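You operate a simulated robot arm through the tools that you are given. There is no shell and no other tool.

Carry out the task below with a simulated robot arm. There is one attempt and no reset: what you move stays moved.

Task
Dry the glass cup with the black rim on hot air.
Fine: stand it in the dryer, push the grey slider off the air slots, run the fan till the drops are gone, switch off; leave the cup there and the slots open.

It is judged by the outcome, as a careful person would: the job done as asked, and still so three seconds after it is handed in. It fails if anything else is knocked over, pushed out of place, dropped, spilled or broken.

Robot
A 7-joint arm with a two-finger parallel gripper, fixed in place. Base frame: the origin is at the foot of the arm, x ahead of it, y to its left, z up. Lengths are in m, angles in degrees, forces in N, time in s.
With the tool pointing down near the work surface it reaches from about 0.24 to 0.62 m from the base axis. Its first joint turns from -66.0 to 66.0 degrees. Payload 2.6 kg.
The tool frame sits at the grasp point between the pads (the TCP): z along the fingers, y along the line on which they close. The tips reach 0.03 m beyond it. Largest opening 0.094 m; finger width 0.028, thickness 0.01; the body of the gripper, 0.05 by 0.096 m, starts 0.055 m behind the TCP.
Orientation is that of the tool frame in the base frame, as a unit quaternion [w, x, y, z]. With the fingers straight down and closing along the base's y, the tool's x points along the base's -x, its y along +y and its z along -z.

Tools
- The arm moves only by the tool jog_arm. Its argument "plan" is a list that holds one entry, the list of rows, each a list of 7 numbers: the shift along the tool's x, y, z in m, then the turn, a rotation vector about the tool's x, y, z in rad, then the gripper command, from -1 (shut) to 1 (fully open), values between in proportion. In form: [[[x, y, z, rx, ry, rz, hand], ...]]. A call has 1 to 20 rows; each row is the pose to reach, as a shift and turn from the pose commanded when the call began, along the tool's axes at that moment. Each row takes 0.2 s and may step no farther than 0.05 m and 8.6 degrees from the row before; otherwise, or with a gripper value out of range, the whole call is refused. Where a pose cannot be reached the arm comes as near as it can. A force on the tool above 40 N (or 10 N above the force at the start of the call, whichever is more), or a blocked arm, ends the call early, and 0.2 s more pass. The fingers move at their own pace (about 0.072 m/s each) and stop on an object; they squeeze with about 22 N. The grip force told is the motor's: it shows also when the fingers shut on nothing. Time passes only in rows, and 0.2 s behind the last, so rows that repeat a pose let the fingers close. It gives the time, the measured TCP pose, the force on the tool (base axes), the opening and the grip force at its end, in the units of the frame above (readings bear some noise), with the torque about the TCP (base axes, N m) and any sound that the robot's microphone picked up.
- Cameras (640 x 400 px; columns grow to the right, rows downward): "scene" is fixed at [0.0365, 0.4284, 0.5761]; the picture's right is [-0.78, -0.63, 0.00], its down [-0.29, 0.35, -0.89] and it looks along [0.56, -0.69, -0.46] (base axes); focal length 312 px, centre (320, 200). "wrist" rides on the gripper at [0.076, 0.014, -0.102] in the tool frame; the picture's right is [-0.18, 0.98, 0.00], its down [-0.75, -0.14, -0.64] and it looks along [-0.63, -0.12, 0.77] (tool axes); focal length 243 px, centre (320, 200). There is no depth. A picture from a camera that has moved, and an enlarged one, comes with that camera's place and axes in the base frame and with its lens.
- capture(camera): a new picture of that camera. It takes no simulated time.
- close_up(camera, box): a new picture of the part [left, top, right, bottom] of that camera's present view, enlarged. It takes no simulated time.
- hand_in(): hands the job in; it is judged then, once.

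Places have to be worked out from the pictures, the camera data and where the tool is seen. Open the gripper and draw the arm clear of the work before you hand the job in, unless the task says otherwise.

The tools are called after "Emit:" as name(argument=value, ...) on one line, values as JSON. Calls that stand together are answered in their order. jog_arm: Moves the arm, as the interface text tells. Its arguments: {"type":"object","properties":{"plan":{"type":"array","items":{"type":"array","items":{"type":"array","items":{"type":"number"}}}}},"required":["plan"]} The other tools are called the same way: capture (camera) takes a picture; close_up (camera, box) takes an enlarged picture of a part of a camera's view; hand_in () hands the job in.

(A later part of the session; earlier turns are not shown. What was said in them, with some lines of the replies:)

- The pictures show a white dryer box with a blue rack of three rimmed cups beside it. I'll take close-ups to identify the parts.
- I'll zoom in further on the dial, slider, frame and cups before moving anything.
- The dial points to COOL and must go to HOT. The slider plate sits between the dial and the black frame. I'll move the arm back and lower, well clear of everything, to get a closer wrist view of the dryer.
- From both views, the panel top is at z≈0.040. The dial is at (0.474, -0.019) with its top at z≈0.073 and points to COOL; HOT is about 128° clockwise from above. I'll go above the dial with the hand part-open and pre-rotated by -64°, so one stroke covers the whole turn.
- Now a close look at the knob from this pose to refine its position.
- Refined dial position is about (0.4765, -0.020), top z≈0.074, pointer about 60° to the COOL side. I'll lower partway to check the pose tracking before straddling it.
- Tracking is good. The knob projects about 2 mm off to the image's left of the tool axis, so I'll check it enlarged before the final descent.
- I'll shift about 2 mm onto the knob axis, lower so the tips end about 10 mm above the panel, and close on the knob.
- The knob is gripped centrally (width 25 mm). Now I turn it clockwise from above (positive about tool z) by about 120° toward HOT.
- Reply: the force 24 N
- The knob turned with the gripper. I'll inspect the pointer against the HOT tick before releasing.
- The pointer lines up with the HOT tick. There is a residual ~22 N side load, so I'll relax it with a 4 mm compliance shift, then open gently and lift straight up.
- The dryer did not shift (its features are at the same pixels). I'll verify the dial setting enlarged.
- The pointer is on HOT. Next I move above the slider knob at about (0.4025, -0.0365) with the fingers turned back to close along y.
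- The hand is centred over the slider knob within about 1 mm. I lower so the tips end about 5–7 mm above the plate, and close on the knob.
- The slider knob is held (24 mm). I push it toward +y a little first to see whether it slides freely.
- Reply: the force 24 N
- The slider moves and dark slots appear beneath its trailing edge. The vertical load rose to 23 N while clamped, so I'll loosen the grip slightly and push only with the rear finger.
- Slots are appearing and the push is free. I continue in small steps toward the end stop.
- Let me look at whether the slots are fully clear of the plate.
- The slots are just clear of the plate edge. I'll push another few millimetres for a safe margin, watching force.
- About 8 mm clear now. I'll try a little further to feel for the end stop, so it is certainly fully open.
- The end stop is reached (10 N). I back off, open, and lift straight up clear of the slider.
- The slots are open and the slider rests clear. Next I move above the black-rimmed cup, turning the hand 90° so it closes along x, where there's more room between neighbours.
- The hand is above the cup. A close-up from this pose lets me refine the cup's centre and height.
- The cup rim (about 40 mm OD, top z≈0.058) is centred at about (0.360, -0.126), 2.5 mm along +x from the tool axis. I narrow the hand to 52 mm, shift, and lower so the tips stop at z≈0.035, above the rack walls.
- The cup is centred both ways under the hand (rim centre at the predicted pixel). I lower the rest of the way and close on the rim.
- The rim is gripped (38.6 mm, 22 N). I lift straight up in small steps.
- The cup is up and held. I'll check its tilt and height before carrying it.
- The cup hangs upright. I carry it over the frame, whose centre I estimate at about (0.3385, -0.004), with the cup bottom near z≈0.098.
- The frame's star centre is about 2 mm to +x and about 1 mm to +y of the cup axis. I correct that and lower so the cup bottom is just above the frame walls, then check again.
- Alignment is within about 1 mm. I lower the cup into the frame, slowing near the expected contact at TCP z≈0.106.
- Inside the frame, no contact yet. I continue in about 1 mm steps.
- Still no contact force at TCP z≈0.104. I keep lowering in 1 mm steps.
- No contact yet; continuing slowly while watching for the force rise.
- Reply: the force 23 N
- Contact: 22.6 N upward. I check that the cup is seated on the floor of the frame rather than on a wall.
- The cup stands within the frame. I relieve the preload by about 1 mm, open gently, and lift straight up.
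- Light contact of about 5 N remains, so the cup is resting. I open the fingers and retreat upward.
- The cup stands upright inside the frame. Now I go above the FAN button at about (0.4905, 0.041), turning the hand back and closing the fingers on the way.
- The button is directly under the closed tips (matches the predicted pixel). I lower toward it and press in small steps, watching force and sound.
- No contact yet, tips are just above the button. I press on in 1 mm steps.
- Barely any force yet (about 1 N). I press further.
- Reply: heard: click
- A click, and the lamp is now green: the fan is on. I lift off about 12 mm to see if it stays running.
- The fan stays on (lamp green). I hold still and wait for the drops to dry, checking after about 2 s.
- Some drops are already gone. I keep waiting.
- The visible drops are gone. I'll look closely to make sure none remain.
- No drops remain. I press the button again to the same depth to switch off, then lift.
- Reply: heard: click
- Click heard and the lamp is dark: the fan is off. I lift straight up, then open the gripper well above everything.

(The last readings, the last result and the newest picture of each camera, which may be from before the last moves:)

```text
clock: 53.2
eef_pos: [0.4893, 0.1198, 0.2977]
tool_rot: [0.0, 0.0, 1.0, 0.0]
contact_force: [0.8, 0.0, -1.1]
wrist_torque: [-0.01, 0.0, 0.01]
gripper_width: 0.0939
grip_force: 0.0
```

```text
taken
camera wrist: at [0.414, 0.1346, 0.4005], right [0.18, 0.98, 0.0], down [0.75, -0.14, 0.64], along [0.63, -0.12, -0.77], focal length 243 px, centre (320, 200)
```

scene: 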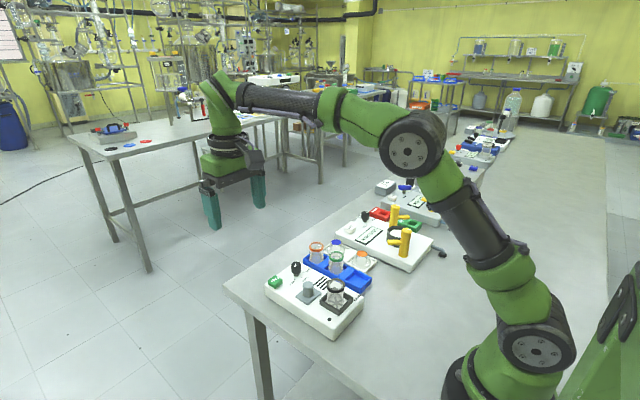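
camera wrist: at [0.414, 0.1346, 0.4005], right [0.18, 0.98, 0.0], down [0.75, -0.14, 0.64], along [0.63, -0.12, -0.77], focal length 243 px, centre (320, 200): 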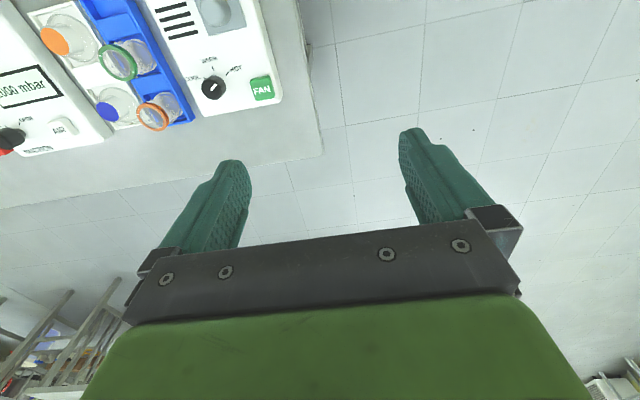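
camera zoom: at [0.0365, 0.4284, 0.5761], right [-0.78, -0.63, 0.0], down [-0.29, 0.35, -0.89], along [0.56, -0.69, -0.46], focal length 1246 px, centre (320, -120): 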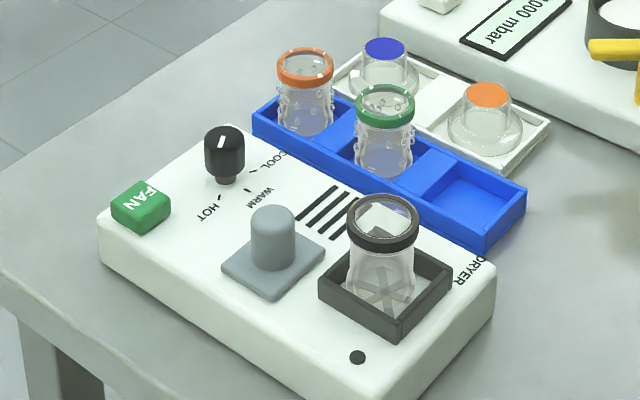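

Everything looks as it should: fan lamp off, slots open, cup dry and standing, other cups untouched. I'll take one last check of the cup from the other side with the wrist camera, staying high.

Emit:
jog_arm(plan=[[[0.032, -0.02, 0, 0, 0, 0, 1], [0.064, -0.04, 0, 0, 0, 0, 1], [0.096, -0.06, 0, 0, 0, 0, 1], [0.128, -0.08, 0, 0, 0, 0, 1], [0.16, -0.1, 0, 0, 0, 0, 1], [0.189, -0.12, 0, 0, 0, 0, 1], [0.189, -0.12, 0, 0, 0, 0, 1]]])

Emit:
capture(camera="wrist")

Emit:
close_up(camera="wrist", box=[280, 70, 376, 145])

```text
clock: 54.8
eef_pos: [0.3036, 0.0004, 0.2989]
tool_rot: [0.0, 0.0, 1.0, 0.0]
contact_force: [-0.5, 0.6, 0.9]
wrist_torque: [0.01, 0.03, 0.02]
gripper_width: 0.0939
grip_force: 0.1
```

```text
taken
camera wrist: at [0.2276, 0.0152, 0.4005], right [0.18, 0.98, 0.0], down [0.75, -0.14, 0.64], along [0.63, -0.12, -0.77], focal length 243 px, centre (320, 200)
```

wrist: 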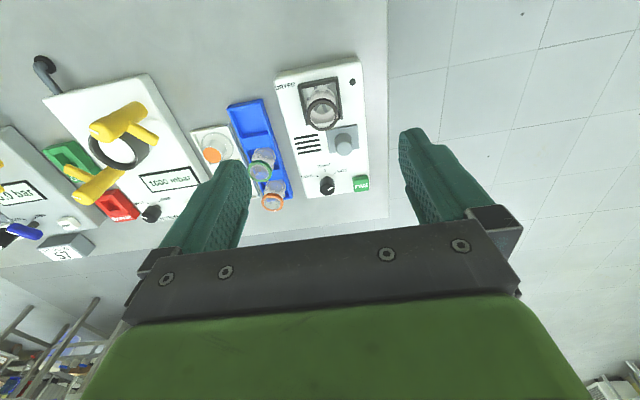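

```text
5.33 times, centred on (328, 108) of wrist
camera zoom: at [0.2276, 0.0152, 0.4005], right [0.18, 0.98, 0.0], down [0.75, -0.14, 0.64], along [0.63, -0.12, -0.77], focal length 1294 px, centre (277, 693)
```

zoom: 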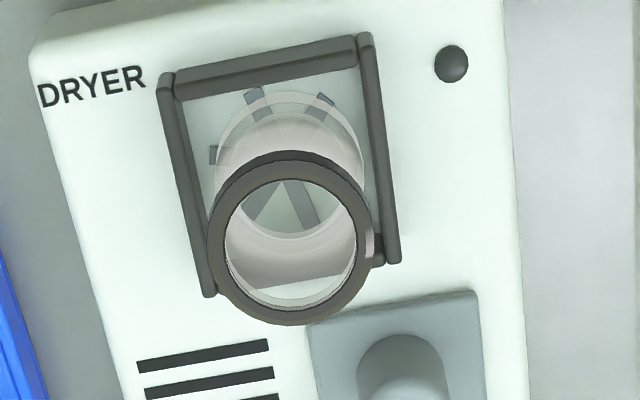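

The cup is dry from this side too and stands square inside the frame, with the lamp dark and the slots clear. I draw the arm up and away before handing in.

Emit:
jog_arm(plan=[[[-0.01, 0.025, -0.02, 0, 0, 0, 1], [-0.03, 0.05, -0.04, 0, 0, 0, 1], [-0.05, 0.075, -0.06, 0, 0, 0, 1], [-0.07, 0.1, -0.08, 0, 0, 0, 1], [-0.07, 0.1, -0.08, 0, 0, 0, 1]]])

Emit:
close_up(camera="scene", box=[240, 220, 400, 330])

```text
clock: 56.0
eef_pos: [0.3729, 0.1008, 0.3796]
tool_rot: [0.0, 0.001, 1.0, 0.0]
contact_force: [-0.1, -0.3, -0.1]
wrist_torque: [0.0, 0.03, 0.01]
gripper_width: 0.0939
grip_force: 0.0
```

```text
3.64 times, centred on (320, 275) of scene
camera zoom: at [0.0365, 0.4284, 0.5761], right [-0.78, -0.63, 0.0], down [-0.29, 0.35, -0.89], along [0.56, -0.69, -0.46], focal length 1133 px, centre (320, -73)
```

zoom: 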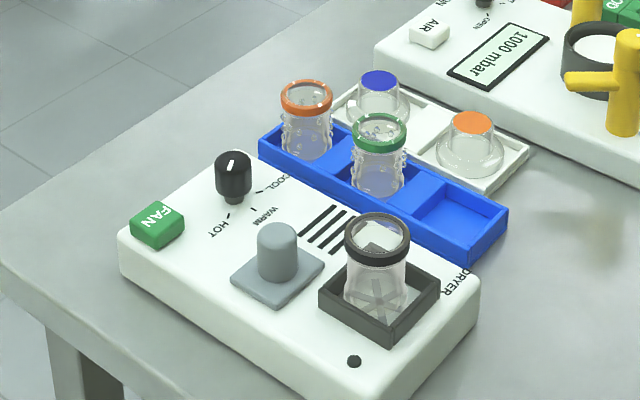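

The final state is confirmed: the cup is dry and standing in the dryer, the dial is on HOT, the slots are open, the fan is off, and the arm is clear with the gripper open. Handing in.

Emit:
hand_in()

```text
The job is handed in.
```

The black-rimmed cup is dry and standing in the dryer, and I've handed the job in.

- **Heat:** I turned the dial from COOL to HOT before starting.
- **Slider:** I pushed the grey slider to its end stop. The air slots are fully uncovered and left open.
- **Drying:** The fan ran about 7 seconds. After that I saw no drops left on the cup from either camera.
- **Fan:** It is switched off; I heard the click and the lamp is dark.
- **Everything else:** The other cups, the rack and the dryer look as they were. The arm is clear of the work with the gripper open.
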